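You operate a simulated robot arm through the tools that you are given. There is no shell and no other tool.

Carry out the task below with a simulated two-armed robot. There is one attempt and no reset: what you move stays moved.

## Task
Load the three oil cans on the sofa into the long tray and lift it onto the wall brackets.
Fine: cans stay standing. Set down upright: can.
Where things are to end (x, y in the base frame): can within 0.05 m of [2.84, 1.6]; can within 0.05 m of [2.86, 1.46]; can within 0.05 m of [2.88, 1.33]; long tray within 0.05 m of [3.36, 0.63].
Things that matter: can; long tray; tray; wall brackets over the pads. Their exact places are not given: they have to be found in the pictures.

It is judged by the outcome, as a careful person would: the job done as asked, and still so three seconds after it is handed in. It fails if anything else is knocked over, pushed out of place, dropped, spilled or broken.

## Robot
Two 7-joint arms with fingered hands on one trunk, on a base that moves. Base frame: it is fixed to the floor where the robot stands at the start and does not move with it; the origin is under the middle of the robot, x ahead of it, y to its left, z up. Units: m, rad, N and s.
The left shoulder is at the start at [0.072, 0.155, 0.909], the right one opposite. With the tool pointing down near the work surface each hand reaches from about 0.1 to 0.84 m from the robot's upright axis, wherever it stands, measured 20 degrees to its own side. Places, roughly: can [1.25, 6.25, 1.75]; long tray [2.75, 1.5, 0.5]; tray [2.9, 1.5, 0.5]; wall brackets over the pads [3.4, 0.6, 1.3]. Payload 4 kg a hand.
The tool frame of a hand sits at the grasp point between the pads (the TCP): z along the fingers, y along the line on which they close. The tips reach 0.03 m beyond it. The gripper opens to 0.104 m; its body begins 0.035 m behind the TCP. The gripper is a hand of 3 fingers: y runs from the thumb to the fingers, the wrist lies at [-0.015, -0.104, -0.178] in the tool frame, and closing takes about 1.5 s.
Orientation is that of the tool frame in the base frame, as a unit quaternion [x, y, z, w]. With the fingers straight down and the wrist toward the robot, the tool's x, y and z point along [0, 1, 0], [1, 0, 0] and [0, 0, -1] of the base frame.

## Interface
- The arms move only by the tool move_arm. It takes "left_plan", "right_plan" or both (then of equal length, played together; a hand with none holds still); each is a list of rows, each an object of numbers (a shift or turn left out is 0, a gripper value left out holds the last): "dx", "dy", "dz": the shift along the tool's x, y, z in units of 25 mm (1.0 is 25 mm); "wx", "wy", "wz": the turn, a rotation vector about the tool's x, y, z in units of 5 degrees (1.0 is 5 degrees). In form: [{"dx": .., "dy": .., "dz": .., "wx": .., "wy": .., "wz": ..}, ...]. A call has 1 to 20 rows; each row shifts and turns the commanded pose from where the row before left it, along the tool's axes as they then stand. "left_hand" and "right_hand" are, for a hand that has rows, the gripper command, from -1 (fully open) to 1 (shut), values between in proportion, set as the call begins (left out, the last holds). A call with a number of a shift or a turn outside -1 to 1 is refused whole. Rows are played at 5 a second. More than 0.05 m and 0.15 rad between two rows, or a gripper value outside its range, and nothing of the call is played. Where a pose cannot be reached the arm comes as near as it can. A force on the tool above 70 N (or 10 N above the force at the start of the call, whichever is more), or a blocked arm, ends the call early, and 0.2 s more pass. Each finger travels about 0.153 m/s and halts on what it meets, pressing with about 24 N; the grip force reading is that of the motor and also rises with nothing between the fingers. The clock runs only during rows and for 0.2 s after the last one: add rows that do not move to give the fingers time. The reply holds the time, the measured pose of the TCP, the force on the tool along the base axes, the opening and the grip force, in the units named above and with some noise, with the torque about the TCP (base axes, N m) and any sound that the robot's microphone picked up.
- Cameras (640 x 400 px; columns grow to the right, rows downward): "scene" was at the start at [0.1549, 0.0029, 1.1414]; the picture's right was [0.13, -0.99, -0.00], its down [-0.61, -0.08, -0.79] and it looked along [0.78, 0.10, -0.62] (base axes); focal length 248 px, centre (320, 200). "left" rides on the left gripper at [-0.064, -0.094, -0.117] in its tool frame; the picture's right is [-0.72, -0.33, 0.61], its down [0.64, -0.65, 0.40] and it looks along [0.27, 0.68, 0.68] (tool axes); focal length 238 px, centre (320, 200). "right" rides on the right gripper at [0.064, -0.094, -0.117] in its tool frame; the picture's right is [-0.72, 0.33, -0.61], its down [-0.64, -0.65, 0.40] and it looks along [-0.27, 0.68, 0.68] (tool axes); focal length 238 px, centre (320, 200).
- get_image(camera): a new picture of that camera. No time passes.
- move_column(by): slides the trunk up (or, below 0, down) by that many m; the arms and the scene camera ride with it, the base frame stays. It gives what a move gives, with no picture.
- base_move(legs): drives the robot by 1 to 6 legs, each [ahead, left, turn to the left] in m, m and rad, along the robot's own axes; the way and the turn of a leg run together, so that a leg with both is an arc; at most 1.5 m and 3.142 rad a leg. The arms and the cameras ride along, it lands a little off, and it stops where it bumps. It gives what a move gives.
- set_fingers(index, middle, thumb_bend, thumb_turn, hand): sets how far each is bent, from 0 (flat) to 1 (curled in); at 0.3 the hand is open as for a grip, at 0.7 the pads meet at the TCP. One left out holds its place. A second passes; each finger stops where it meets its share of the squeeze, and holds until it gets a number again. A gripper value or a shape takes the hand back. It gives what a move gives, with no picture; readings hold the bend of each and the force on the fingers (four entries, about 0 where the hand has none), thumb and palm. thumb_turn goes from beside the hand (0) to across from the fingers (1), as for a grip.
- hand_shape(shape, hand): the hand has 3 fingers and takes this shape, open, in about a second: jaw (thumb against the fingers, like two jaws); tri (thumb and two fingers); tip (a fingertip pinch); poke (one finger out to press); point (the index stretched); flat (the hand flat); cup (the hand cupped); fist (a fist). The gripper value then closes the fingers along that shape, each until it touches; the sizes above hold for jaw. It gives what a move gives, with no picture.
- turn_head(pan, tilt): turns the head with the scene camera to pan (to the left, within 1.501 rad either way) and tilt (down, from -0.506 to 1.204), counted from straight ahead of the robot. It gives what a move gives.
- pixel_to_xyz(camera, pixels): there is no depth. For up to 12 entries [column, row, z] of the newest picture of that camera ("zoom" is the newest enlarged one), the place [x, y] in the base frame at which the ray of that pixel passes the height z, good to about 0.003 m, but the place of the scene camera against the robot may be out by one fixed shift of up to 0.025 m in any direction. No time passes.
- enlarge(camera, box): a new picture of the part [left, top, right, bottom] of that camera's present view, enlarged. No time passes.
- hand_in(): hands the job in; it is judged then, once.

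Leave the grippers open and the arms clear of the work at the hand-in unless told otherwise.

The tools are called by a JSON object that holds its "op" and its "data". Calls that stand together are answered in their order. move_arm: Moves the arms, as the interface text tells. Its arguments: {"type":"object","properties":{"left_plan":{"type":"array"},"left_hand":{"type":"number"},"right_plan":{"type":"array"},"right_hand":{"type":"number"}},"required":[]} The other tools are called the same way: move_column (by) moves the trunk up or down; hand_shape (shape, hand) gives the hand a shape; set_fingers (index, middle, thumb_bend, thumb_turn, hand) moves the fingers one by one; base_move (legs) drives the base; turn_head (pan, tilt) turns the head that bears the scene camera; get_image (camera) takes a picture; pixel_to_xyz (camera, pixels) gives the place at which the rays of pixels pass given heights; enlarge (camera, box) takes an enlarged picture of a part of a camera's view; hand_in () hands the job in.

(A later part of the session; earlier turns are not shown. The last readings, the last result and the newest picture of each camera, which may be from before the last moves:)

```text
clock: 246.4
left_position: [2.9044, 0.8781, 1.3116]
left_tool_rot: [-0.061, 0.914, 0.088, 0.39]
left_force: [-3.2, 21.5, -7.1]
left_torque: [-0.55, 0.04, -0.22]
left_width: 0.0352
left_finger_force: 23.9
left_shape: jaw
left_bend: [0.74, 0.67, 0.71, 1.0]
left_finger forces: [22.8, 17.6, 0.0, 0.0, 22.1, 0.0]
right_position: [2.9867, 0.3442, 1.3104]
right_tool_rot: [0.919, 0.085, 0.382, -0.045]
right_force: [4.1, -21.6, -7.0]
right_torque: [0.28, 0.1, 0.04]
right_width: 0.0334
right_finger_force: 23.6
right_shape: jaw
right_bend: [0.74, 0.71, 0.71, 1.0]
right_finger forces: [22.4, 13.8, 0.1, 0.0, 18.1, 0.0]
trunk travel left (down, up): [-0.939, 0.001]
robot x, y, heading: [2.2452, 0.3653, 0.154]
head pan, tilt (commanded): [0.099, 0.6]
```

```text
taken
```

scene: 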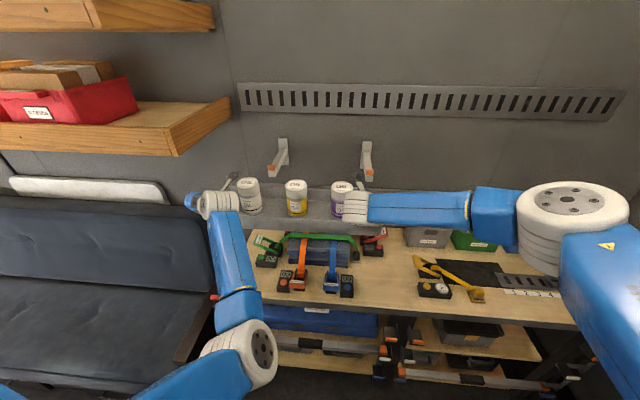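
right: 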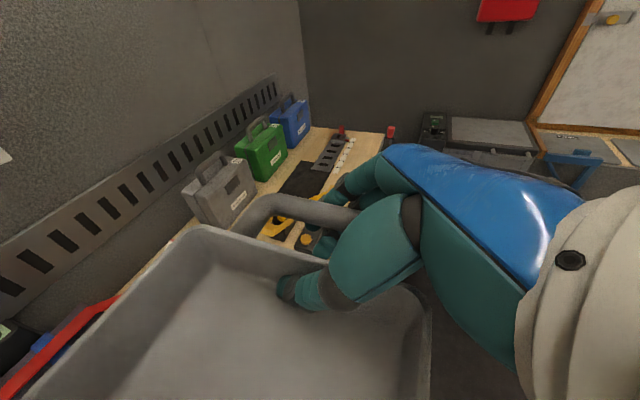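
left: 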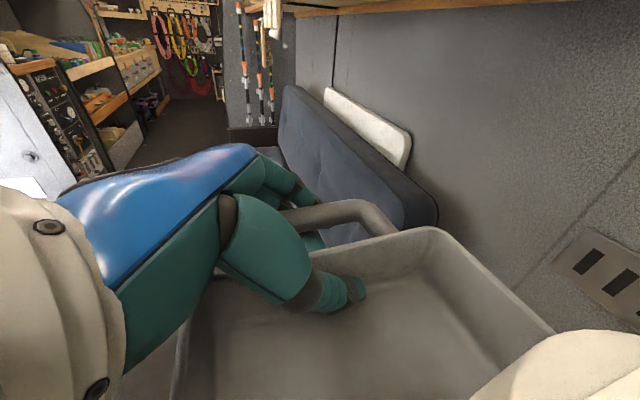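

Compression between the hands rose to 20 N; I open the distance by about 3.5 mm per hand.

{"op": "move_arm", "data": {"left_plan": [{"dy": 0.07}, {"dy": 0.07}, {}], "right_plan": [{"dy": 0.07}, {"dy": 0.07}, {}]}}

{"op": "base_move", "data": {"legs": [[0.0, -0.035, -0.008]]}}

```text
clock: 247.2
left_position: [2.9039, 0.8799, 1.3121]
left_tool_rot: [-0.061, 0.915, 0.087, 0.39]
left_force: [-1.8, 7.2, -6.6]
left_torque: [-0.59, 0.03, -0.31]
left_width: 0.0353
left_finger_force: 24.1
left_shape: jaw
left_bend: [0.74, 0.68, 0.71, 1.0]
left_finger forces: [18.5, 13.0, 0.0, 0.1, 27.1, 0.0]
right_position: [2.9872, 0.3424, 1.3109]
right_tool_rot: [0.919, 0.087, 0.381, -0.047]
right_force: [1.2, -6.3, -7.2]
right_torque: [0.36, 0.09, 0.1]
right_width: 0.0332
right_finger_force: 23.5
right_shape: jaw
right_bend: [0.75, 0.71, 0.71, 1.0]
right_finger forces: [17.6, 9.3, 0.1, 0.0, 22.7, 0.0]
trunk travel left (down, up): [-0.939, 0.001]
robot x, y, heading: [2.2445, 0.365, 0.147]
head pan, tilt (commanded): [0.099, 0.6]
```

```text
clock: 248.1
left_position: [2.9132, 0.8365, 1.3136]
left_tool_rot: [-0.056, 0.915, 0.089, 0.39]
left_force: [-0.3, 0.9, -6.6]
left_torque: [-0.73, 0.03, -0.41]
left_width: 0.0354
left_finger_force: 24.0
left_shape: jaw
left_bend: [0.74, 0.69, 0.71, 0.99]
left_finger forces: [17.6, 11.7, 0.0, 0.0, 29.7, 0.1]
right_position: [2.9935, 0.2967, 1.3106]
right_tool_rot: [0.92, 0.081, 0.381, -0.046]
right_force: [0.2, -2.0, -8.3]
right_torque: [0.41, 0.08, 0.17]
right_width: 0.0335
right_finger_force: 23.8
right_shape: jaw
right_bend: [0.75, 0.71, 0.71, 1.0]
right_finger forces: [16.5, 8.0, 0.1, 0.0, 23.8, 0.0]
trunk travel left (down, up): [-0.939, 0.001]
robot x, y, heading: [2.2518, 0.3271, 0.144]
head pan, tilt (commanded): [0.099, 0.6]
```

Tray centre is now at sideways v ≈ 0.143 and the grip forces are relaxed. I drive forward 0.24 m, stopping short of the bracket tips, to measure again.

{"op": "base_move", "data": {"legs": [[0.24, 0, 0]]}}

{"op": "get_image", "data": {"camera": "scene"}}

{"op": "enlarge", "data": {"camera": "scene", "box": [180, 90, 420, 240]}}

{"op": "get_image", "data": {"camera": "left"}}

{"op": "get_image", "data": {"camera": "right"}}

```text
clock: 249.8
left_position: [3.1281, 0.8817, 1.3207]
left_tool_rot: [-0.058, 0.912, 0.084, 0.398]
left_force: [-27.3, -1.6, -1.5]
left_torque: [-1.21, 0.46, -0.46]
left_width: 0.0357
left_finger_force: 23.9
left_shape: jaw
left_bend: [0.74, 0.71, 0.72, 1.0]
left_finger forces: [23.3, 14.3, 0.0, 0.0, 33.4, 0.0]
right_position: [3.2068, 0.3411, 1.322]
right_tool_rot: [0.917, 0.082, 0.388, -0.04]
right_force: [-17.3, -3.4, -8.0]
right_torque: [0.83, 0.54, 0.37]
right_width: 0.0336
right_finger_force: 24.0
right_shape: jaw
right_bend: [0.75, 0.71, 0.71, 1.0]
right_finger forces: [23.5, 7.6, 0.0, 0.0, 22.9, 0.1]
trunk travel left (down, up): [-0.939, 0.001]
robot x, y, heading: [2.4831, 0.3618, 0.144]
head pan, tilt (commanded): [0.099, 0.6]
```

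```text
taken
```

scene: 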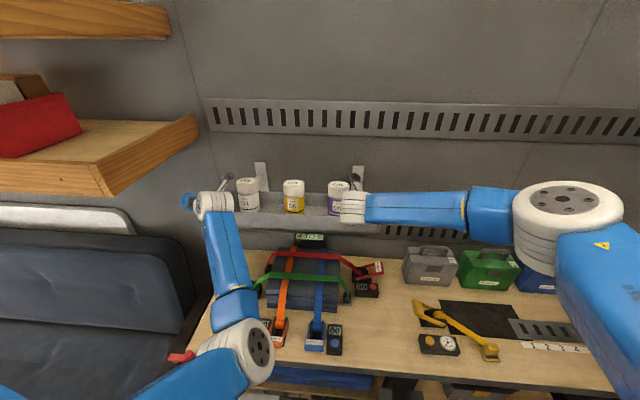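

```text
2.67 times, centred on (300, 165) of scene
```

zoom: 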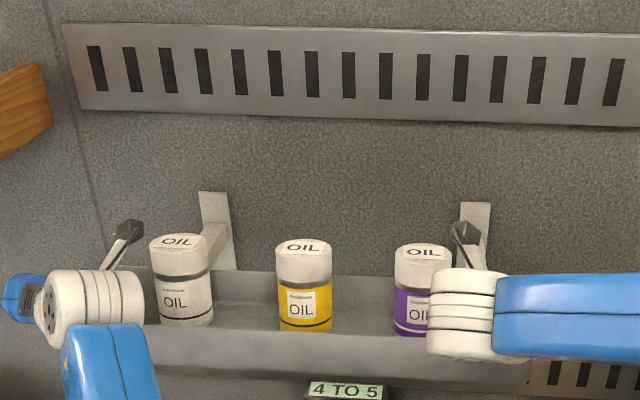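

```text
taken
```

left: 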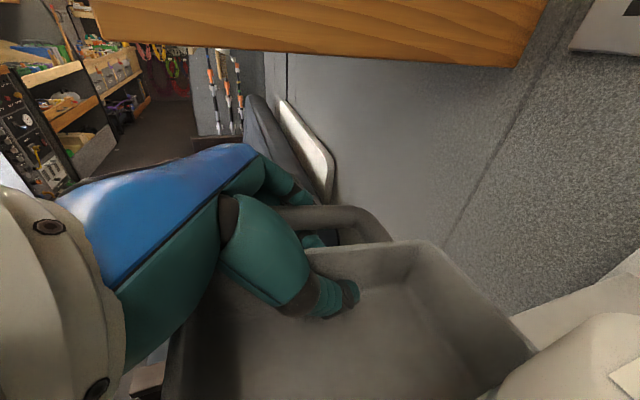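

```text
taken
```

right: 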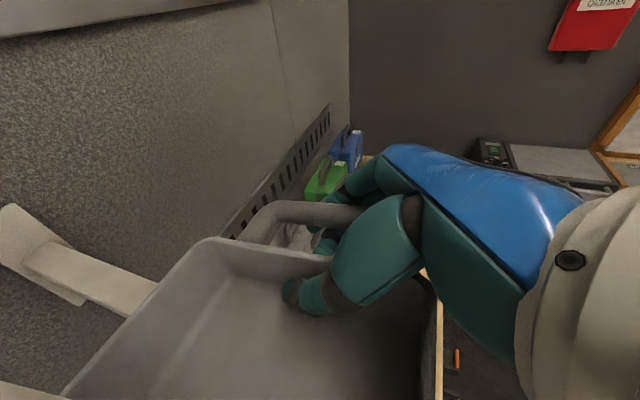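

Contact: both hands are pushed back (−27 N / −17 N along x) – the tray's far wall has met the bracket tips, so the tips are nearer (u ≈ 3.295) and higher than I computed. I back off 0.05 m right away.

{"op": "base_move", "data": {"legs": [[-0.05, 0, 0]]}}

{"op": "get_image", "data": {"camera": "right"}}

{"op": "enlarge", "data": {"camera": "right", "box": [0, 160, 240, 400]}}

{"op": "get_image", "data": {"camera": "scene"}}

```text
clock: 250.8
left_position: [3.0966, 0.8768, 1.3092]
left_tool_rot: [-0.058, 0.915, 0.083, 0.389]
left_force: [0.4, 4.1, -7.7]
left_torque: [-0.95, -0.01, -0.61]
left_width: 0.0355
left_finger_force: 24.1
left_shape: jaw
left_bend: [0.74, 0.71, 0.71, 1.0]
left_finger forces: [19.2, 12.2, 0.1, 0.0, 29.4, 0.0]
right_position: [3.1752, 0.3348, 1.3098]
right_tool_rot: [0.92, 0.082, 0.382, -0.041]
right_force: [0.5, -2.8, -7.4]
right_torque: [0.72, 0.21, 0.44]
right_width: 0.0337
right_finger_force: 23.7
right_shape: jaw
right_bend: [0.75, 0.71, 0.71, 1.0]
right_finger forces: [19.9, 8.5, 0.1, 0.0, 21.3, 0.0]
trunk travel left (down, up): [-0.939, 0.001]
robot x, y, heading: [2.4387, 0.3525, 0.141]
head pan, tilt (commanded): [0.099, 0.6]
```

```text
taken
```

right: 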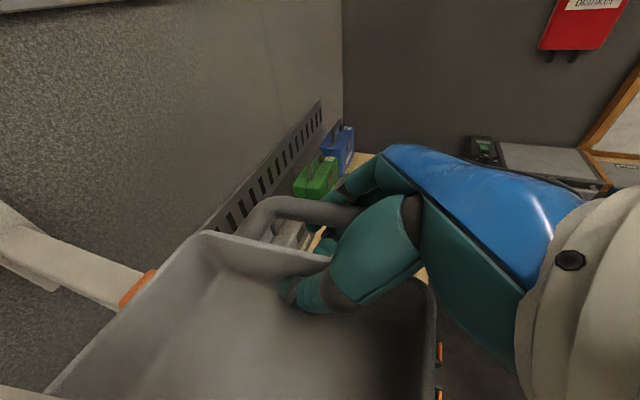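

```text
1.67 times, centred on (120, 280) of right
```

zoom: 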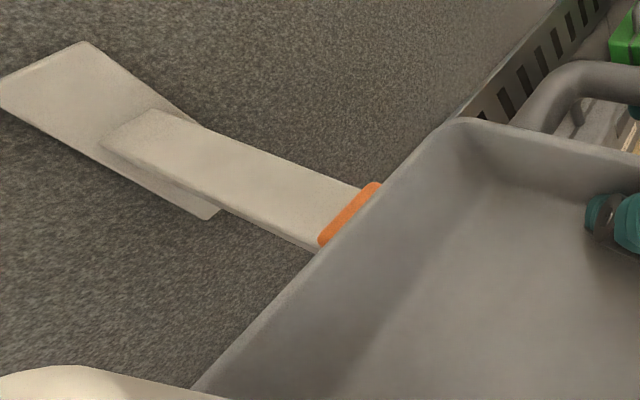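

```text
taken
```

scene: 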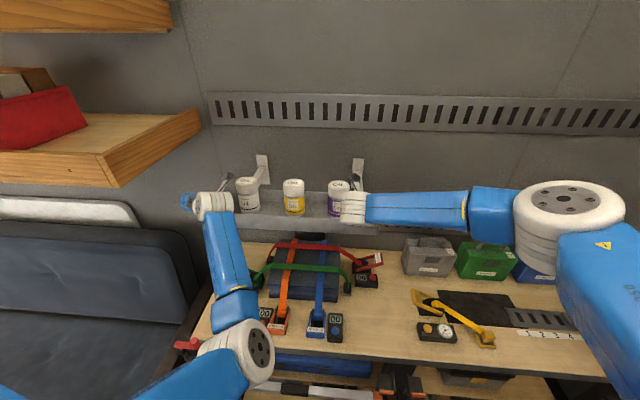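

{"op": "pixel_to_xyz", "data": {"camera": "right", "pixels": [[121, 301, 1.27], [121, 301, 1.3], [121, 301, 1.33], [155, 271, 1.27], [155, 271, 1.3], [155, 271, 1.33], [21, 227, 1.27], [48, 235, 1.27], [21, 227, 1.3], [48, 235, 1.3], [75, 386, 1.327], [205, 236, 1.327]]}}

{"op": "get_image", "data": {"camera": "left"}}

{"op": "enlarge", "data": {"camera": "left", "box": [400, 200, 640, 400]}}

```text
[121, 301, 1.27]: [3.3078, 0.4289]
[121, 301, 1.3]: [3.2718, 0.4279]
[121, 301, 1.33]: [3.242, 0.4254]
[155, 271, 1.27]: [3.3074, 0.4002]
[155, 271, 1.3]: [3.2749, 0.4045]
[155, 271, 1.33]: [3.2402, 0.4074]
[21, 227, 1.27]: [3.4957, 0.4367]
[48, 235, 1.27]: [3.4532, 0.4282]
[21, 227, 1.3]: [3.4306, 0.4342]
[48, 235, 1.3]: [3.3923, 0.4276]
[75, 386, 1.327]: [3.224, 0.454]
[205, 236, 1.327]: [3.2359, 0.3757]
```

```text
taken
```

left: 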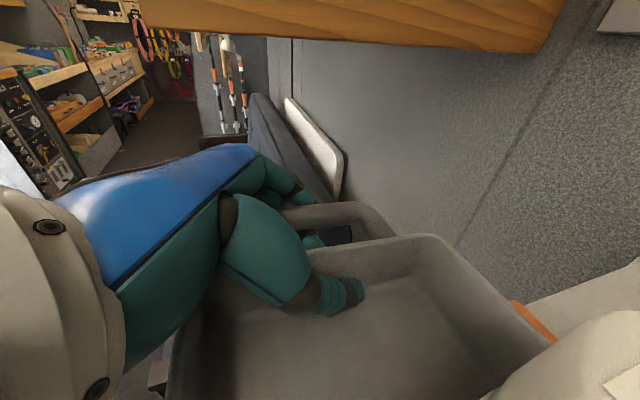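

```text
2.00 times, centred on (520, 300) of left
```

zoom: 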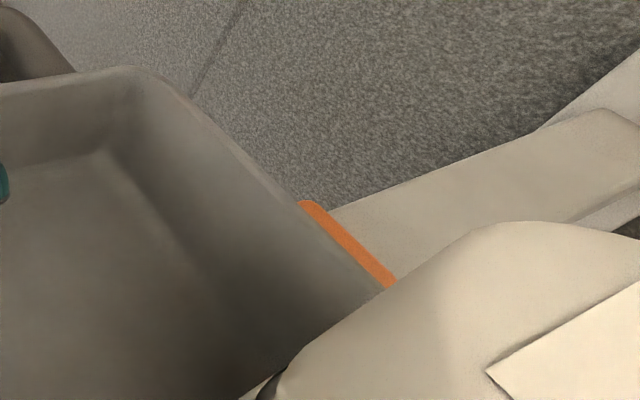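

Forces are normal again. From the right hand camera: lip tops at z ≈ 1.30 with the inner edge at u ≈ 3.30, arm tops z ≈ 1.27, wall plate u ≈ 3.52 – so the target centre (u ≈ 3.4155) lies just in the middle. I raise the tray another 0.055 m to clear the lips.

{"op": "move_arm", "data": {"left_plan": [{"dx": -0.2, "dz": -0.2}, {"dx": -0.27, "dz": -0.27}, {"dx": -0.27, "dz": -0.27}, {"dx": -0.27, "dz": -0.27}, {"dx": -0.27, "dz": -0.27}, {"dx": -0.27, "dz": -0.27}, {}], "right_plan": [{"dx": 0.2, "dz": -0.2}, {"dx": 0.27, "dz": -0.27}, {"dx": 0.27, "dz": -0.27}, {"dx": 0.27, "dz": -0.27}, {"dx": 0.27, "dz": -0.27}, {"dx": 0.27, "dz": -0.27}, {}]}}

{"op": "get_image", "data": {"camera": "right"}}

{"op": "get_image", "data": {"camera": "scene"}}

```text
clock: 252.4
left_position: [3.0904, 0.868, 1.3662]
left_tool_rot: [-0.059, 0.915, 0.084, 0.391]
left_force: [-2.4, 15.4, -6.7]
left_torque: [-0.91, 0.0, -0.61]
left_width: 0.0357
left_finger_force: 23.9
left_shape: jaw
left_bend: [0.74, 0.71, 0.72, 1.0]
left_finger forces: [21.7, 18.6, 0.0, 0.1, 26.5, 0.0]
right_position: [3.1709, 0.331, 1.3678]
right_tool_rot: [0.919, 0.081, 0.383, -0.04]
right_force: [2.7, -15.2, -6.6]
right_torque: [0.75, 0.26, 0.55]
right_width: 0.0338
right_finger_force: 24.1
right_shape: jaw
right_bend: [0.75, 0.71, 0.72, 1.0]
right_finger forces: [22.8, 14.9, 0.1, 0.0, 19.9, 0.0]
trunk travel left (down, up): [-0.939, 0.001]
robot x, y, heading: [2.4393, 0.3507, 0.141]
head pan, tilt (commanded): [0.099, 0.6]
```

```text
taken
```

right: 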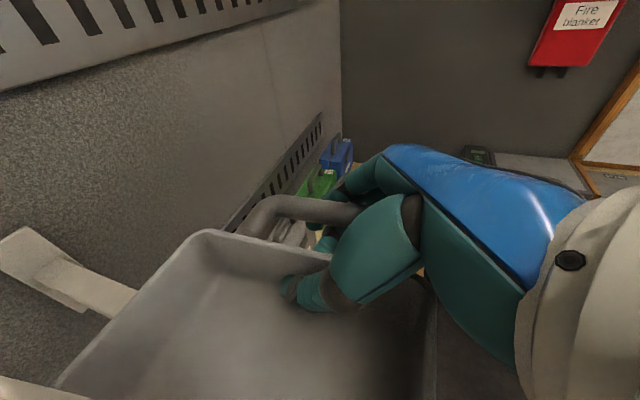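

```text
taken
```

scene: 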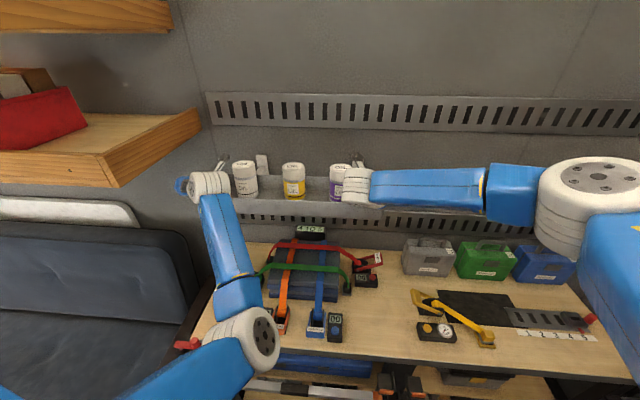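

Bottom should now be ≈ 3 cm above the lips. I relax the 15 N squeeze (2.5 mm per hand) and drive 0.1 m forward over the lips.

{"op": "move_arm", "data": {"left_plan": [{"dy": 0.1}, {}], "right_plan": [{"dy": 0.1}, {}]}}

{"op": "base_move", "data": {"legs": [[0.09, 0, 0.002]]}}

{"op": "get_image", "data": {"camera": "scene"}}

{"op": "get_image", "data": {"camera": "right"}}

{"op": "get_image", "data": {"camera": "left"}}

```text
clock: 253.0
left_position: [3.0912, 0.869, 1.3673]
left_tool_rot: [-0.058, 0.914, 0.083, 0.392]
left_force: [-1.2, 4.8, -7.0]
left_torque: [-0.88, -0.04, -0.64]
left_width: 0.0356
left_finger_force: 23.7
left_shape: jaw
left_bend: [0.74, 0.71, 0.71, 1.0]
left_finger forces: [18.9, 14.8, 0.0, 0.1, 28.6, 0.1]
right_position: [3.1695, 0.3316, 1.3701]
right_tool_rot: [0.919, 0.082, 0.384, -0.041]
right_force: [1.0, -5.3, -8.2]
right_torque: [0.71, 0.21, 0.46]
right_width: 0.0339
right_finger_force: 24.4
right_shape: jaw
right_bend: [0.75, 0.71, 0.71, 1.0]
right_finger forces: [19.5, 10.6, 0.0, 0.1, 21.7, 0.0]
trunk travel left (down, up): [-0.939, 0.001]
robot x, y, heading: [2.4398, 0.354, 0.143]
head pan, tilt (commanded): [0.099, 0.6]
```

```text
clock: 254.1
left_position: [3.1628, 0.8813, 1.3765]
left_tool_rot: [-0.059, 0.911, 0.085, 0.399]
left_force: [-0.6, -0.1, -5.6]
left_torque: [-1.02, -0.05, -0.79]
left_width: 0.0352
left_finger_force: 23.6
left_shape: jaw
left_bend: [0.74, 0.71, 0.71, 1.0]
left_finger forces: [17.8, 13.8, 0.0, 0.0, 32.7, 0.0]
right_position: [3.242, 0.342, 1.3795]
right_tool_rot: [0.916, 0.082, 0.39, -0.041]
right_force: [0.4, -0.2, -5.6]
right_torque: [0.69, 0.25, 0.51]
right_width: 0.0336
right_finger_force: 24.3
right_shape: jaw
right_bend: [0.75, 0.71, 0.71, 1.0]
right_finger forces: [18.3, 9.4, 0.1, 0.1, 24.1, 0.0]
trunk travel left (down, up): [-0.939, 0.001]
robot x, y, heading: [2.5264, 0.3635, 0.145]
head pan, tilt (commanded): [0.099, 0.6]
```

```text
taken
```

scene: 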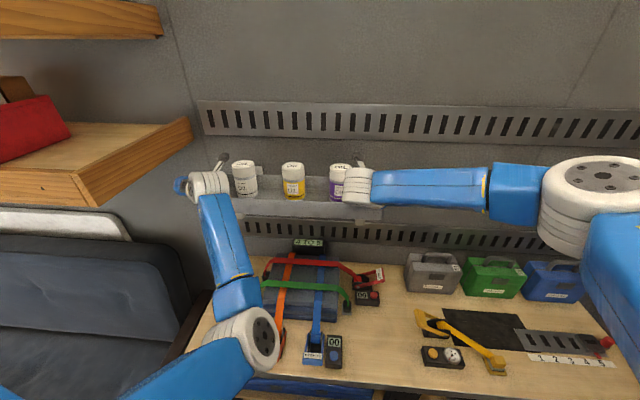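

```text
taken
```

right: 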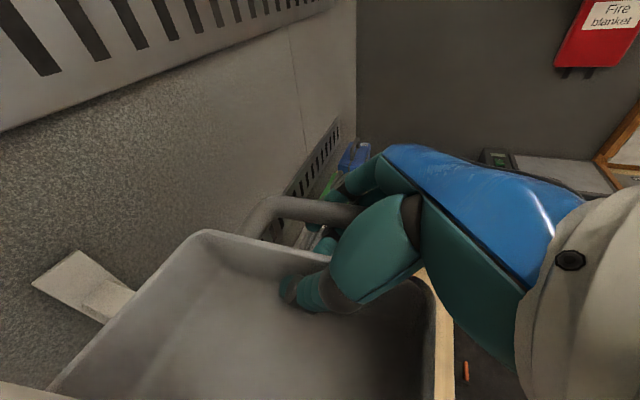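

```text
taken
```

left: 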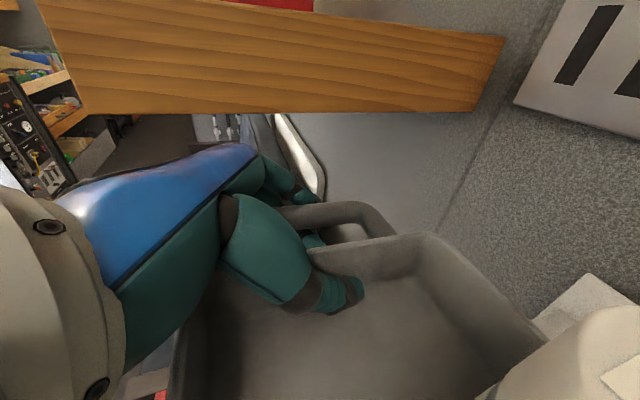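

{"op": "pixel_to_xyz", "data": {"camera": "left", "pixels": [[475, 109, 1.36], [475, 109, 1.4], [505, 42, 1.45], [505, 42, 1.48], [85, 113, 1.36], [85, 113, 1.4]]}}

{"op": "pixel_to_xyz", "data": {"camera": "right", "pixels": [[135, 292, 1.27], [105, 322, 1.27], [85, 300, 1.27], [75, 252, 1.3], [33, 282, 1.3], [60, 380, 1.39], [205, 233, 1.39]]}}

```text
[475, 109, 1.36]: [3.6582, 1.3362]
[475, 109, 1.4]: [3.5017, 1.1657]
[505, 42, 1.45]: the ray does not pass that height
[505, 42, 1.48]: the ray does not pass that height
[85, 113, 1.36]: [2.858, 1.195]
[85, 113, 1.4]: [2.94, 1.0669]
```

```text
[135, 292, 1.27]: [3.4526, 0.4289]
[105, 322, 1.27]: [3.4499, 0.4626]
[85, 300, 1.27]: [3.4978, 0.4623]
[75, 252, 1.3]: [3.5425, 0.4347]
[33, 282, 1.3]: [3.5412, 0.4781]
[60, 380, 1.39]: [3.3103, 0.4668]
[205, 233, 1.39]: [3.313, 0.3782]
```

The far rim is now at u ≈ 3.338 over the bracket arms, centre ≈ 3.26. I drive another 0.09 m.

{"op": "base_move", "data": {"legs": [[0.09, 0, 0]]}}

{"op": "get_image", "data": {"camera": "scene"}}

{"op": "get_image", "data": {"camera": "right"}}

```text
clock: 255.2
left_position: [3.2464, 0.8932, 1.3787]
left_tool_rot: [-0.06, 0.911, 0.085, 0.399]
left_force: [-1.5, 3.2, -6.3]
left_torque: [-0.96, -0.03, -0.83]
left_width: 0.0354
left_finger_force: 24.1
left_shape: jaw
left_bend: [0.74, 0.71, 0.71, 1.0]
left_finger forces: [18.7, 14.8, 0.0, 0.0, 32.4, 0.0]
right_position: [3.3281, 0.3553, 1.3816]
right_tool_rot: [0.916, 0.083, 0.39, -0.042]
right_force: [0.0, -3.0, -6.9]
right_torque: [0.72, 0.19, 0.51]
right_width: 0.0334
right_finger_force: 24.4
right_shape: jaw
right_bend: [0.75, 0.71, 0.71, 1.0]
right_finger forces: [18.8, 10.0, 0.1, 0.1, 23.1, 0.0]
trunk travel left (down, up): [-0.939, 0.001]
robot x, y, heading: [2.6204, 0.3801, 0.142]
head pan, tilt (commanded): [0.099, 0.6]
```

```text
taken
```

scene: 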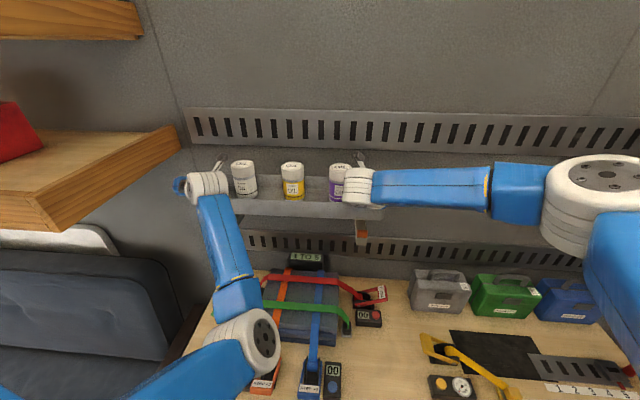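

```text
taken
```

right: 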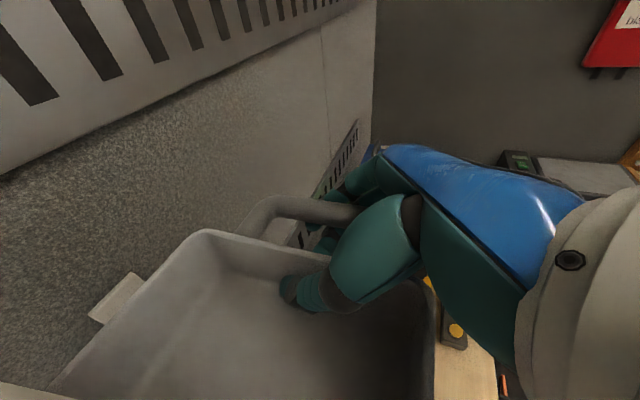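

The right lip shows below the tray (362,235), so the tray is above the bracket arms. I extend both arms 0.067 m forward to reach the centre u ≈ 3.415.

{"op": "move_arm", "data": {"left_plan": [{"dx": -0.2, "dz": 0.2}, {"dx": -0.28, "dz": 0.28}, {"dx": -0.28, "dz": 0.28}, {"dx": -0.28, "dz": 0.28}, {"dx": -0.28, "dz": 0.28}, {"dx": -0.28, "dz": 0.28}, {"dx": -0.28, "dz": 0.28}, {}], "right_plan": [{"dx": 0.2, "dz": 0.2}, {"dx": 0.28, "dz": 0.28}, {"dx": 0.28, "dz": 0.28}, {"dx": 0.28, "dz": 0.28}, {"dx": 0.28, "dz": 0.28}, {"dx": 0.28, "dz": 0.28}, {"dx": 0.28, "dz": 0.28}, {}]}}

{"op": "get_image", "data": {"camera": "scene"}}

{"op": "get_image", "data": {"camera": "right"}}

{"op": "get_image", "data": {"camera": "left"}}

```text
clock: 257.0
left_position: [3.3251, 0.9079, 1.3739]
left_tool_rot: [-0.061, 0.912, 0.083, 0.396]
left_force: [-1.5, 1.8, -7.1]
left_torque: [-0.95, 0.01, -0.76]
left_width: 0.0351
left_finger_force: 24.6
left_shape: jaw
left_bend: [0.74, 0.71, 0.71, 1.0]
left_finger forces: [18.4, 14.8, 0.0, 0.0, 31.7, 0.0]
right_position: [3.4058, 0.3699, 1.3759]
right_tool_rot: [0.918, 0.084, 0.386, -0.042]
right_force: [1.1, -1.6, -7.5]
right_torque: [0.7, 0.22, 0.42]
right_width: 0.0336
right_finger_force: 23.9
right_shape: jaw
right_bend: [0.75, 0.71, 0.71, 1.0]
right_finger forces: [19.1, 9.3, 0.0, 0.1, 23.1, 0.1]
trunk travel left (down, up): [-0.939, 0.001]
robot x, y, heading: [2.6156, 0.3779, 0.145]
head pan, tilt (commanded): [0.099, 0.6]
```

```text
taken
```

scene: 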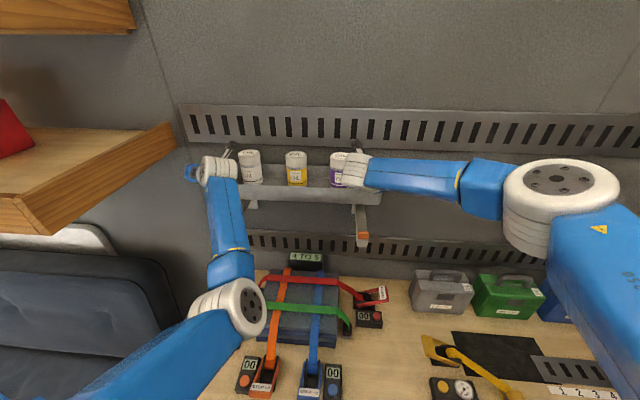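

```text
taken
```

right: 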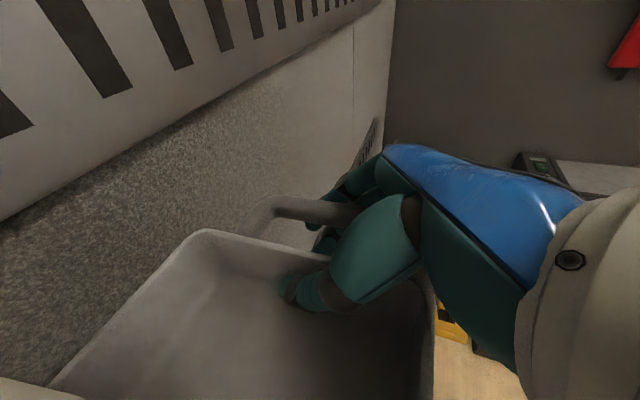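

```text
taken
```

left: 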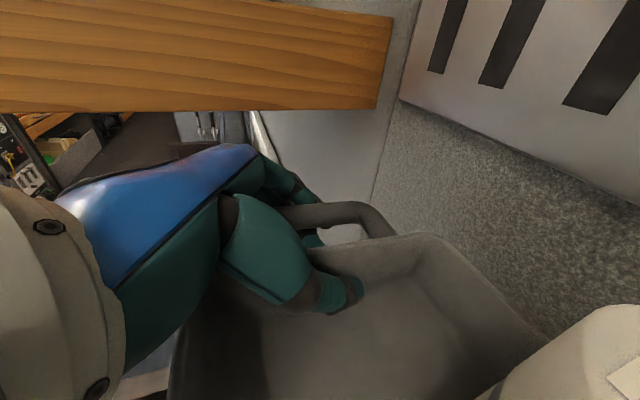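

The TCP midpoint is at (3.366, 0.639), about 1 cm from the target. I lower both hands 0.05 m in step, then feel for the bracket arms.

{"op": "move_arm", "data": {"left_plan": [{"dx": 0.2, "dz": 0.2}, {"dx": 0.25, "dz": 0.25}, {"dx": 0.25, "dz": 0.25}, {"dx": 0.25, "dz": 0.25}, {"dx": 0.25, "dz": 0.25}, {"dx": 0.2, "dz": 0.2}, {}], "right_plan": [{"dx": -0.2, "dz": 0.2}, {"dx": -0.25, "dz": 0.25}, {"dx": -0.25, "dz": 0.25}, {"dx": -0.25, "dz": 0.25}, {"dx": -0.25, "dz": 0.25}, {"dx": -0.2, "dz": 0.2}, {}]}}

{"op": "enlarge", "data": {"camera": "scene", "box": [180, 100, 420, 260]}}

```text
clock: 258.6
left_position: [3.3266, 0.913, 1.3255]
left_tool_rot: [-0.061, 0.913, 0.084, 0.394]
left_force: [1.3, -4.9, -6.9]
left_torque: [-0.92, 0.03, -0.67]
left_width: 0.0354
left_finger_force: 23.8
left_shape: jaw
left_bend: [0.74, 0.71, 0.71, 1.0]
left_finger forces: [16.4, 11.0, 0.0, 0.0, 32.8, 0.0]
right_position: [3.4073, 0.3725, 1.325]
right_tool_rot: [0.917, 0.085, 0.386, -0.043]
right_force: [0.1, 5.4, -7.4]
right_torque: [0.74, 0.24, 0.46]
right_width: 0.0335
right_finger_force: 23.5
right_shape: jaw
right_bend: [0.75, 0.71, 0.71, 1.0]
right_finger forces: [17.6, 6.5, 0.0, 0.0, 25.1, 0.0]
trunk travel left (down, up): [-0.939, 0.001]
robot x, y, heading: [2.6108, 0.3773, 0.144]
head pan, tilt (commanded): [0.099, 0.6]
```

```text
2.50 times, centred on (300, 180) of scene
```

zoom: 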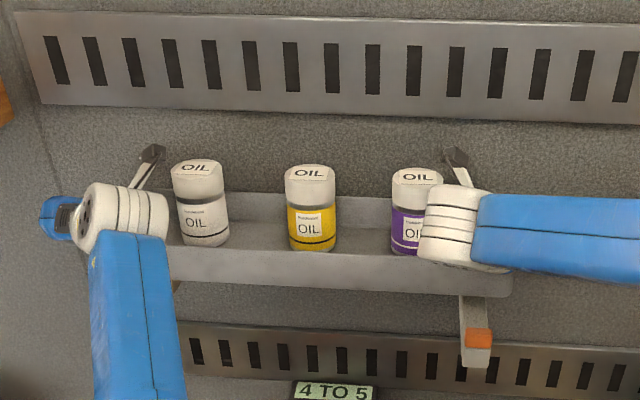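

Still carrying the full weight at z 1.325. I go down in 2 mm steps.

{"op": "move_arm", "data": {"left_plan": [{"dx": 0.07, "dz": 0.07}, {"dx": 0.07, "dz": 0.07}, {"dx": 0.07, "dz": 0.07}, {"dx": 0.07, "dz": 0.07}, {}], "right_plan": [{"dx": -0.07, "dz": 0.07}, {"dx": -0.07, "dz": 0.07}, {"dx": -0.07, "dz": 0.07}, {"dx": -0.07, "dz": 0.07}, {}]}}

```text
clock: 259.8
left_position: [3.3287, 0.9156, 1.3139]
left_tool_rot: [-0.061, 0.913, 0.083, 0.396]
left_force: [1.6, -8.6, -5.9]
left_torque: [-0.94, -0.02, -0.68]
left_width: 0.0353
left_finger_force: 23.4
left_shape: jaw
left_bend: [0.74, 0.71, 0.7, 1.0]
left_finger forces: [16.0, 9.0, 0.0, 0.0, 34.5, 0.0]
right_position: [3.4081, 0.3718, 1.3134]
right_tool_rot: [0.917, 0.084, 0.387, -0.042]
right_force: [-1.9, 10.1, -8.1]
right_torque: [0.73, 0.23, 0.44]
right_width: 0.0337
right_finger_force: 23.8
right_shape: jaw
right_bend: [0.75, 0.71, 0.7, 1.0]
right_finger forces: [16.5, 4.6, 0.1, 0.0, 25.9, 0.0]
trunk travel left (down, up): [-0.939, 0.001]
robot x, y, heading: [2.614, 0.3809, 0.145]
head pan, tilt (commanded): [0.099, 0.6]
```

{"op": "move_arm", "data": {"left_plan": [{"dx": 0.07, "dz": 0.07, "dy": -0.04}, {"dx": 0.07, "dz": 0.07, "dy": -0.03}, {"dx": 0.07, "dz": 0.07}, {}], "right_plan": [{"dx": -0.07, "dz": 0.07, "dy": -0.04}, {"dx": -0.07, "dz": 0.07, "dy": -0.03}, {"dx": -0.07, "dz": 0.07}, {}]}}

```text
clock: 260.8
left_position: [3.3273, 0.9153, 1.3072]
left_tool_rot: [-0.061, 0.913, 0.083, 0.395]
left_force: [-0.7, 0.0, -6.3]
left_torque: [-0.98, -0.06, -0.65]
left_width: 0.0353
left_finger_force: 23.7
left_shape: jaw
left_bend: [0.74, 0.71, 0.7, 1.0]
left_finger forces: [18.5, 11.8, 0.1, 0.1, 32.5, 0.0]
right_position: [3.4079, 0.3725, 1.3069]
right_tool_rot: [0.918, 0.085, 0.386, -0.041]
right_force: [-0.2, -0.1, -7.7]
right_torque: [0.68, 0.23, 0.41]
right_width: 0.0337
right_finger_force: 24.3
right_shape: jaw
right_bend: [0.75, 0.71, 0.71, 1.0]
right_finger forces: [19.2, 6.7, 0.0, 0.0, 22.2, 0.1]
trunk travel left (down, up): [-0.939, 0.001]
robot x, y, heading: [2.6179, 0.3789, 0.146]
head pan, tilt (commanded): [0.099, 0.6]
```

{"op": "move_arm", "data": {"left_plan": [{"dx": 0.07, "dz": 0.07}, {"dx": 0.07, "dz": 0.07}, {"dx": 0.07, "dz": 0.07}, {}], "right_plan": [{"dx": -0.07, "dz": 0.07}, {"dx": -0.07, "dz": 0.07}, {"dx": -0.07, "dz": 0.07}, {}]}}

{"op": "enlarge", "data": {"camera": "scene", "box": [180, 120, 420, 270]}}

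```text
clock: 261.8
left_position: [3.3261, 0.9153, 1.3019]
left_tool_rot: [-0.06, 0.912, 0.085, 0.396]
left_force: [-1.7, 0.6, -0.7]
left_torque: [-0.9, -0.28, -0.66]
left_width: 0.0349
left_finger_force: 24.2
left_shape: jaw
left_bend: [0.74, 0.71, 0.71, 0.99]
left_finger forces: [15.1, 12.1, 0.1, 0.0, 33.7, 0.1]
right_position: [3.4066, 0.37, 1.303]
right_tool_rot: [0.917, 0.083, 0.387, -0.042]
right_force: [0.2, -0.5, -4.9]
right_torque: [0.72, 0.02, 0.36]
right_width: 0.0335
right_finger_force: 23.9
right_shape: jaw
right_bend: [0.75, 0.71, 0.71, 1.0]
right_finger forces: [17.3, 7.9, 0.0, 0.0, 21.5, 0.0]
trunk travel left (down, up): [-0.939, 0.001]
robot x, y, heading: [2.6153, 0.3831, 0.142]
head pan, tilt (commanded): [0.099, 0.6]
```

```text
2.67 times, centred on (300, 195) of scene
```

zoom: 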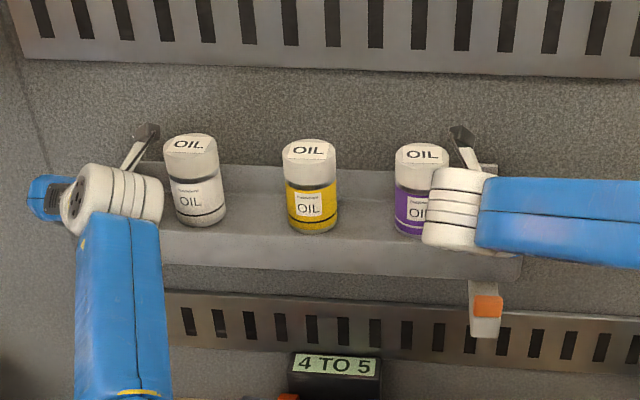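

The left side carries almost nothing now (−0.7 N) – the tray touches the bracket there. A little more, mostly on the right.

{"op": "move_arm", "data": {"left_plan": [{"dx": 0.02, "dz": 0.02}, {"dx": 0.02, "dz": 0.02}, {}], "right_plan": [{"dx": -0.07, "dz": 0.07}, {"dx": -0.04, "dz": 0.04}, {}]}}

```text
clock: 262.6
left_position: [3.3255, 0.9137, 1.3015]
left_tool_rot: [-0.06, 0.912, 0.084, 0.397]
left_force: [3.5, 3.2, 2.4]
left_torque: [-0.76, -0.23, -0.71]
left_width: 0.0351
left_finger_force: 23.5
left_shape: jaw
left_bend: [0.74, 0.71, 0.71, 0.99]
left_finger forces: [15.0, 11.8, 0.0, 0.0, 31.9, 0.0]
right_position: [3.4058, 0.3726, 1.3009]
right_tool_rot: [0.917, 0.084, 0.388, -0.041]
right_force: [2.8, -2.1, 8.3]
right_torque: [0.55, 0.04, 0.5]
right_width: 0.0333
right_finger_force: 23.9
right_shape: jaw
right_bend: [0.75, 0.71, 0.71, 0.99]
right_finger forces: [16.0, 6.1, 0.1, 0.0, 21.6, 0.1]
trunk travel left (down, up): [-0.939, 0.001]
robot x, y, heading: [2.6131, 0.3811, 0.142]
head pan, tilt (commanded): [0.099, 0.6]
```

Both hands now press lightly on the rested tray (+2.4 N / +8.3 N): it sits on both bracket arms, inside the lips. I open the left hand gradually while the right still steadies it.

{"op": "move_arm", "data": {"left_plan": [{}, {}, {}], "left_hand": 0.4}}

{"op": "move_arm", "data": {"left_plan": [{}, {}, {}], "left_hand": -0.1}}

{"op": "get_image", "data": {"camera": "left"}}

{"op": "enlarge", "data": {"camera": "scene", "box": [180, 120, 420, 270]}}

```text
clock: 263.4
left_position: [3.3249, 0.9134, 1.301]
left_tool_rot: [-0.061, 0.912, 0.084, 0.396]
left_force: [3.4, 2.6, 3.3]
left_torque: [-0.73, -0.22, -0.7]
left_width: 0.0352
left_finger_force: 24.6
left_shape: jaw
left_bend: [0.74, 0.71, 0.71, 0.99]
left_finger forces: [14.9, 11.6, 0.0, 0.0, 32.1, 0.0]
right_position: [3.4053, 0.372, 1.3001]
right_tool_rot: [0.917, 0.084, 0.388, -0.042]
right_force: [4.1, -1.4, 13.1]
right_torque: [0.47, 0.04, 0.57]
right_width: 0.0333
right_finger_force: 24.4
right_shape: jaw
right_bend: [0.75, 0.71, 0.71, 0.99]
right_finger forces: [15.5, 5.9, 0.1, 0.0, 21.5, 0.0]
trunk travel left (down, up): [-0.939, 0.001]
robot x, y, heading: [2.6159, 0.3787, 0.139]
head pan, tilt (commanded): [0.099, 0.6]
```

```text
clock: 264.2
left_position: [3.3246, 0.9137, 1.3014]
left_tool_rot: [-0.061, 0.912, 0.085, 0.396]
left_force: [0.4, 0.3, 4.2]
left_torque: [-0.14, -0.11, 0.02]
left_width: 0.057
left_finger_force: 0.0
left_shape: jaw
left_bend: [0.74, 0.43, 0.68, 0.98]
left_finger forces: [0.1, 0.0, 0.1, 0.0, 5.5, 0.0]
right_position: [3.4045, 0.3723, 1.2997]
right_tool_rot: [0.917, 0.084, 0.388, -0.042]
right_force: [4.3, 2.0, 9.9]
right_torque: [0.57, 0.03, 0.55]
right_width: 0.0335
right_finger_force: 24.0
right_shape: jaw
right_bend: [0.75, 0.71, 0.71, 0.99]
right_finger forces: [14.1, 5.6, 0.1, 0.1, 22.1, 0.0]
trunk travel left (down, up): [-0.939, 0.001]
robot x, y, heading: [2.6135, 0.3787, 0.141]
head pan, tilt (commanded): [0.099, 0.6]
```

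```text
taken
```

left: 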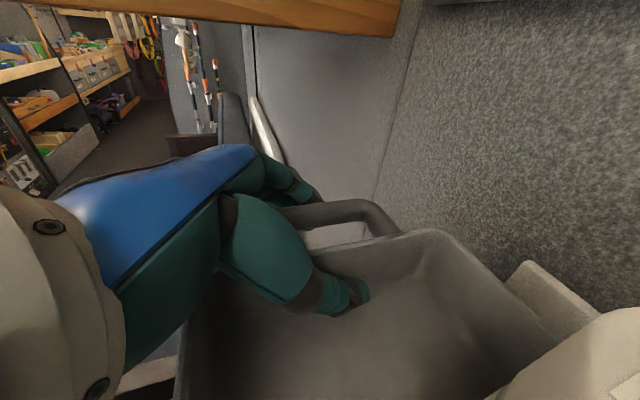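

```text
2.67 times, centred on (300, 195) of scene
```

zoom: 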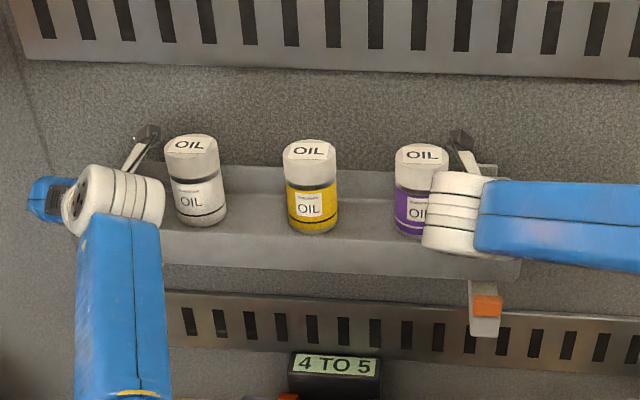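

Tray and cans steady. The left hand continues to open.

{"op": "move_arm", "data": {"left_plan": [{}, {}, {}], "left_hand": -0.45}}

{"op": "move_arm", "data": {"left_plan": [{}, {}, {}], "left_hand": -0.75}}

{"op": "get_image", "data": {"camera": "left"}}

```text
clock: 265.0
left_position: [3.3244, 0.913, 1.3023]
left_tool_rot: [-0.061, 0.912, 0.085, 0.397]
left_force: [-2.0, 1.9, 6.1]
left_torque: [-0.17, -0.17, -0.01]
left_width: 0.0727
left_finger_force: 0.0
left_shape: jaw
left_bend: [0.27, 0.36, 0.59, 0.97]
left_finger forces: [0.0, 0.0, 0.0, 0.1, 5.9, 0.0]
right_position: [3.4027, 0.3725, 1.299]
right_tool_rot: [0.917, 0.084, 0.388, -0.042]
right_force: [3.7, 0.6, 7.9]
right_torque: [0.59, 0.03, 0.57]
right_width: 0.0336
right_finger_force: 24.1
right_shape: jaw
right_bend: [0.75, 0.71, 0.71, 0.99]
right_finger forces: [15.0, 6.1, 0.0, 0.0, 21.6, 0.0]
trunk travel left (down, up): [-0.939, 0.001]
robot x, y, heading: [2.615, 0.3802, 0.141]
head pan, tilt (commanded): [0.099, 0.6]
```

```text
clock: 265.8
left_position: [3.3241, 0.9128, 1.3019]
left_tool_rot: [-0.061, 0.912, 0.084, 0.397]
left_force: [-0.3, 2.2, 5.6]
left_torque: [-0.25, -0.17, 0.03]
left_width: 0.0904
left_finger_force: 0.0
left_shape: jaw
left_bend: [0.28, 0.32, 0.42, 0.96]
left_finger forces: [0.1, 0.1, 0.0, 0.0, 6.0, 0.0]
right_position: [3.4038, 0.3722, 1.2991]
right_tool_rot: [0.917, 0.083, 0.387, -0.042]
right_force: [2.5, -0.7, 6.7]
right_torque: [0.54, 0.02, 0.57]
right_width: 0.0332
right_finger_force: 23.4
right_shape: jaw
right_bend: [0.75, 0.71, 0.71, 0.99]
right_finger forces: [15.3, 6.1, 0.1, 0.0, 21.6, 0.1]
trunk travel left (down, up): [-0.939, 0.001]
robot x, y, heading: [2.6169, 0.3785, 0.141]
head pan, tilt (commanded): [0.099, 0.6]
```

```text
taken
```

left: 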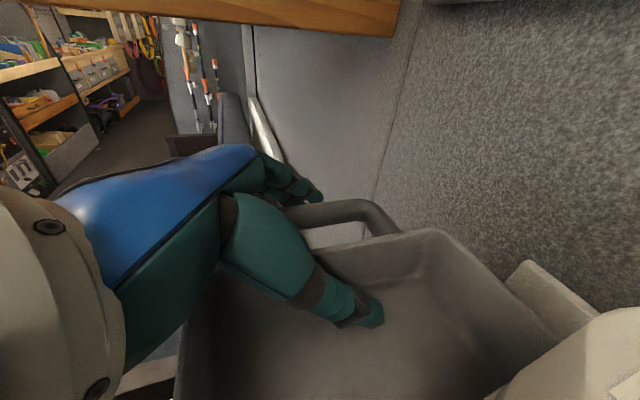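

The left hand is open but its thumb base still leans lightly (6 N) on the rim. I raise the left hand straight up, slowly at first.

{"op": "move_arm", "data": {"left_plan": [{"dx": -0.06, "dz": -0.06}, {"dx": -0.1, "dy": 0.02, "dz": -0.1}, {"dx": -0.2, "dy": 0.03, "dz": -0.2}, {"dx": -0.3, "dy": 0.04, "dz": -0.3}, {}]}}

{"op": "get_image", "data": {"camera": "left"}}

{"op": "enlarge", "data": {"camera": "scene", "box": [180, 120, 420, 270]}}

```text
clock: 267.0
left_position: [3.323, 0.9119, 1.3245]
left_tool_rot: [-0.061, 0.912, 0.084, 0.396]
left_force: [-0.6, 0.8, -0.4]
left_torque: [0.06, -0.01, -0.04]
left_width: 0.0906
left_finger_force: 0.0
left_shape: jaw
left_bend: [0.28, 0.32, 0.4, 0.98]
left_finger forces: [0.0, 0.0, 0.0, 0.1, 0.0, 0.1]
right_position: [3.4035, 0.3709, 1.2992]
right_tool_rot: [0.917, 0.084, 0.388, -0.042]
right_force: [0.2, 1.0, 8.8]
right_torque: [0.57, 0.04, 0.54]
right_width: 0.0333
right_finger_force: 24.1
right_shape: jaw
right_bend: [0.75, 0.71, 0.71, 0.99]
right_finger forces: [15.0, 6.1, 0.0, 0.1, 21.8, 0.0]
trunk travel left (down, up): [-0.939, 0.001]
robot x, y, heading: [2.616, 0.3801, 0.142]
head pan, tilt (commanded): [0.099, 0.6]
```

```text
taken
```

left: 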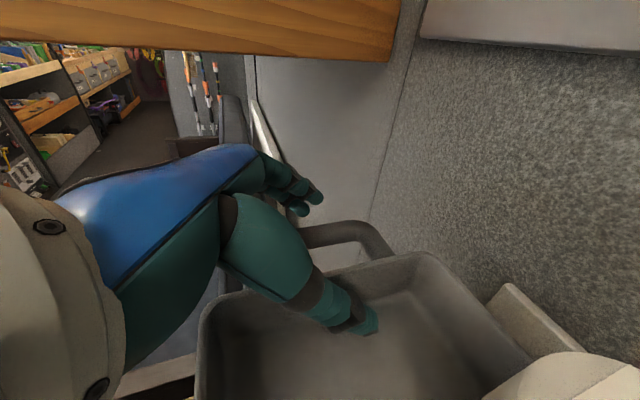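

```text
2.67 times, centred on (300, 195) of scene
```

zoom: 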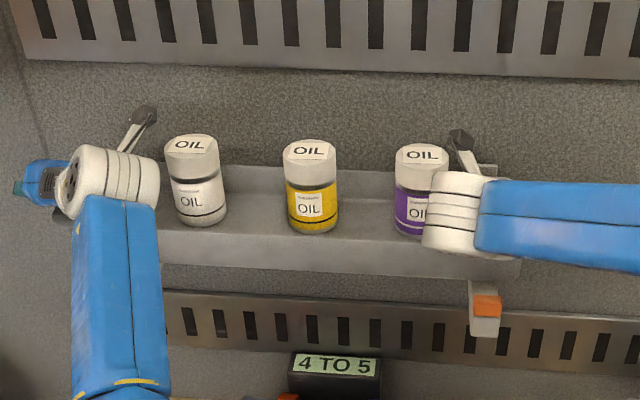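

The left hand is free; the tray stays put. I raise it 0.1 m more, then open the right hand gradually.

{"op": "move_arm", "data": {"left_plan": [{"dx": -0.5, "dy": 0.07, "dz": -0.5}, {"dx": -0.6, "dy": 0.08, "dz": -0.6}, {"dx": -0.6, "dy": 0.08, "dz": -0.6}, {"dx": -0.6, "dy": 0.08, "dz": -0.6}, {"dx": -0.6, "dy": 0.08, "dz": -0.6}, {}]}}

{"op": "move_arm", "data": {"right_plan": [{}, {}, {}], "right_hand": 0.0}}

{"op": "move_arm", "data": {"right_plan": [{}, {}, {}], "right_hand": -0.4}}

{"op": "get_image", "data": {"camera": "right"}}

{"op": "enlarge", "data": {"camera": "scene", "box": [180, 120, 420, 270]}}

```text
clock: 268.4
left_position: [3.3172, 0.9125, 1.4268]
left_tool_rot: [-0.061, 0.912, 0.085, 0.396]
left_force: [0.3, -0.7, -0.1]
left_torque: [0.0, 0.03, -0.01]
left_width: 0.091
left_finger_force: 0.1
left_shape: jaw
left_bend: [0.28, 0.32, 0.4, 0.98]
left_finger forces: [0.1, 0.0, 0.0, 0.1, 0.0, 0.0]
right_position: [3.4036, 0.3716, 1.2994]
right_tool_rot: [0.917, 0.084, 0.387, -0.042]
right_force: [-0.5, -0.6, 7.8]
right_torque: [0.56, 0.01, 0.53]
right_width: 0.0333
right_finger_force: 24.2
right_shape: jaw
right_bend: [0.75, 0.71, 0.71, 0.99]
right_finger forces: [15.2, 6.1, 0.0, 0.0, 21.7, 0.1]
trunk travel left (down, up): [-0.939, 0.001]
robot x, y, heading: [2.6173, 0.3826, 0.145]
head pan, tilt (commanded): [0.099, 0.6]
```

```text
clock: 269.2
left_position: [3.3178, 0.9106, 1.4266]
left_tool_rot: [-0.061, 0.912, 0.085, 0.396]
left_force: [-0.7, -0.1, 0.5]
left_torque: [0.02, 0.0, 0.03]
left_width: 0.0907
left_finger_force: 0.1
left_shape: jaw
left_bend: [0.28, 0.32, 0.4, 0.98]
left_finger forces: [0.0, 0.0, 0.0, 0.1, 0.0, 0.0]
right_position: [3.4052, 0.3706, 1.2982]
right_tool_rot: [0.917, 0.083, 0.387, -0.042]
right_force: [-0.7, 1.2, 4.0]
right_torque: [0.23, -0.01, 0.02]
right_width: 0.0525
right_finger_force: 0.2
right_shape: jaw
right_bend: [0.74, 0.45, 0.69, 0.99]
right_finger forces: [0.0, 0.0, 0.0, 0.0, 5.2, 0.0]
trunk travel left (down, up): [-0.939, 0.001]
robot x, y, heading: [2.6146, 0.3812, 0.145]
head pan, tilt (commanded): [0.099, 0.6]
```

```text
clock: 270.0
left_position: [3.3199, 0.9106, 1.426]
left_tool_rot: [-0.06, 0.912, 0.085, 0.396]
left_force: [-0.1, -0.2, -1.1]
left_torque: [0.01, -0.02, -0.02]
left_width: 0.0908
left_finger_force: 0.1
left_shape: jaw
left_bend: [0.28, 0.32, 0.4, 0.98]
left_finger forces: [0.1, 0.0, 0.1, 0.0, 0.0, 0.0]
right_position: [3.4046, 0.3711, 1.298]
right_tool_rot: [0.917, 0.084, 0.388, -0.041]
right_force: [0.3, -1.0, 2.2]
right_torque: [0.13, -0.02, 0.03]
right_width: 0.0714
right_finger_force: 0.0
right_shape: jaw
right_bend: [0.27, 0.37, 0.6, 0.98]
right_finger forces: [0.1, 0.1, 0.0, 0.0, 2.8, 0.0]
trunk travel left (down, up): [-0.939, 0.001]
robot x, y, heading: [2.6182, 0.3794, 0.142]
head pan, tilt (commanded): [0.099, 0.6]
```

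```text
taken
```

right: 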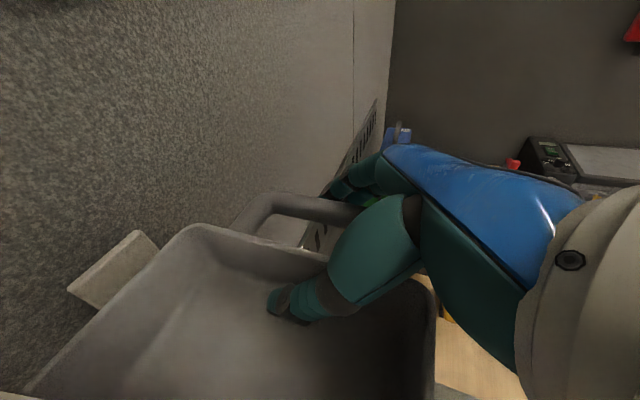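

```text
2.67 times, centred on (300, 195) of scene
```

zoom: 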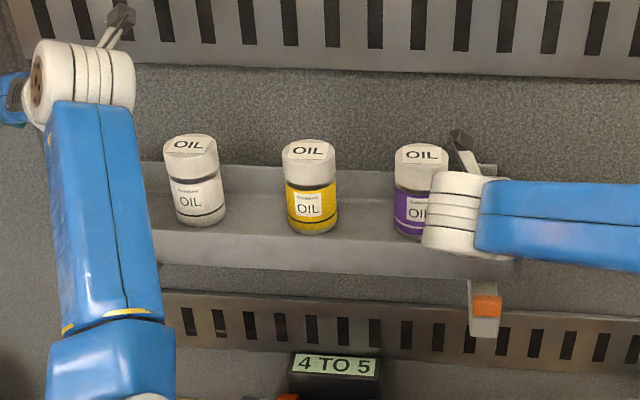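

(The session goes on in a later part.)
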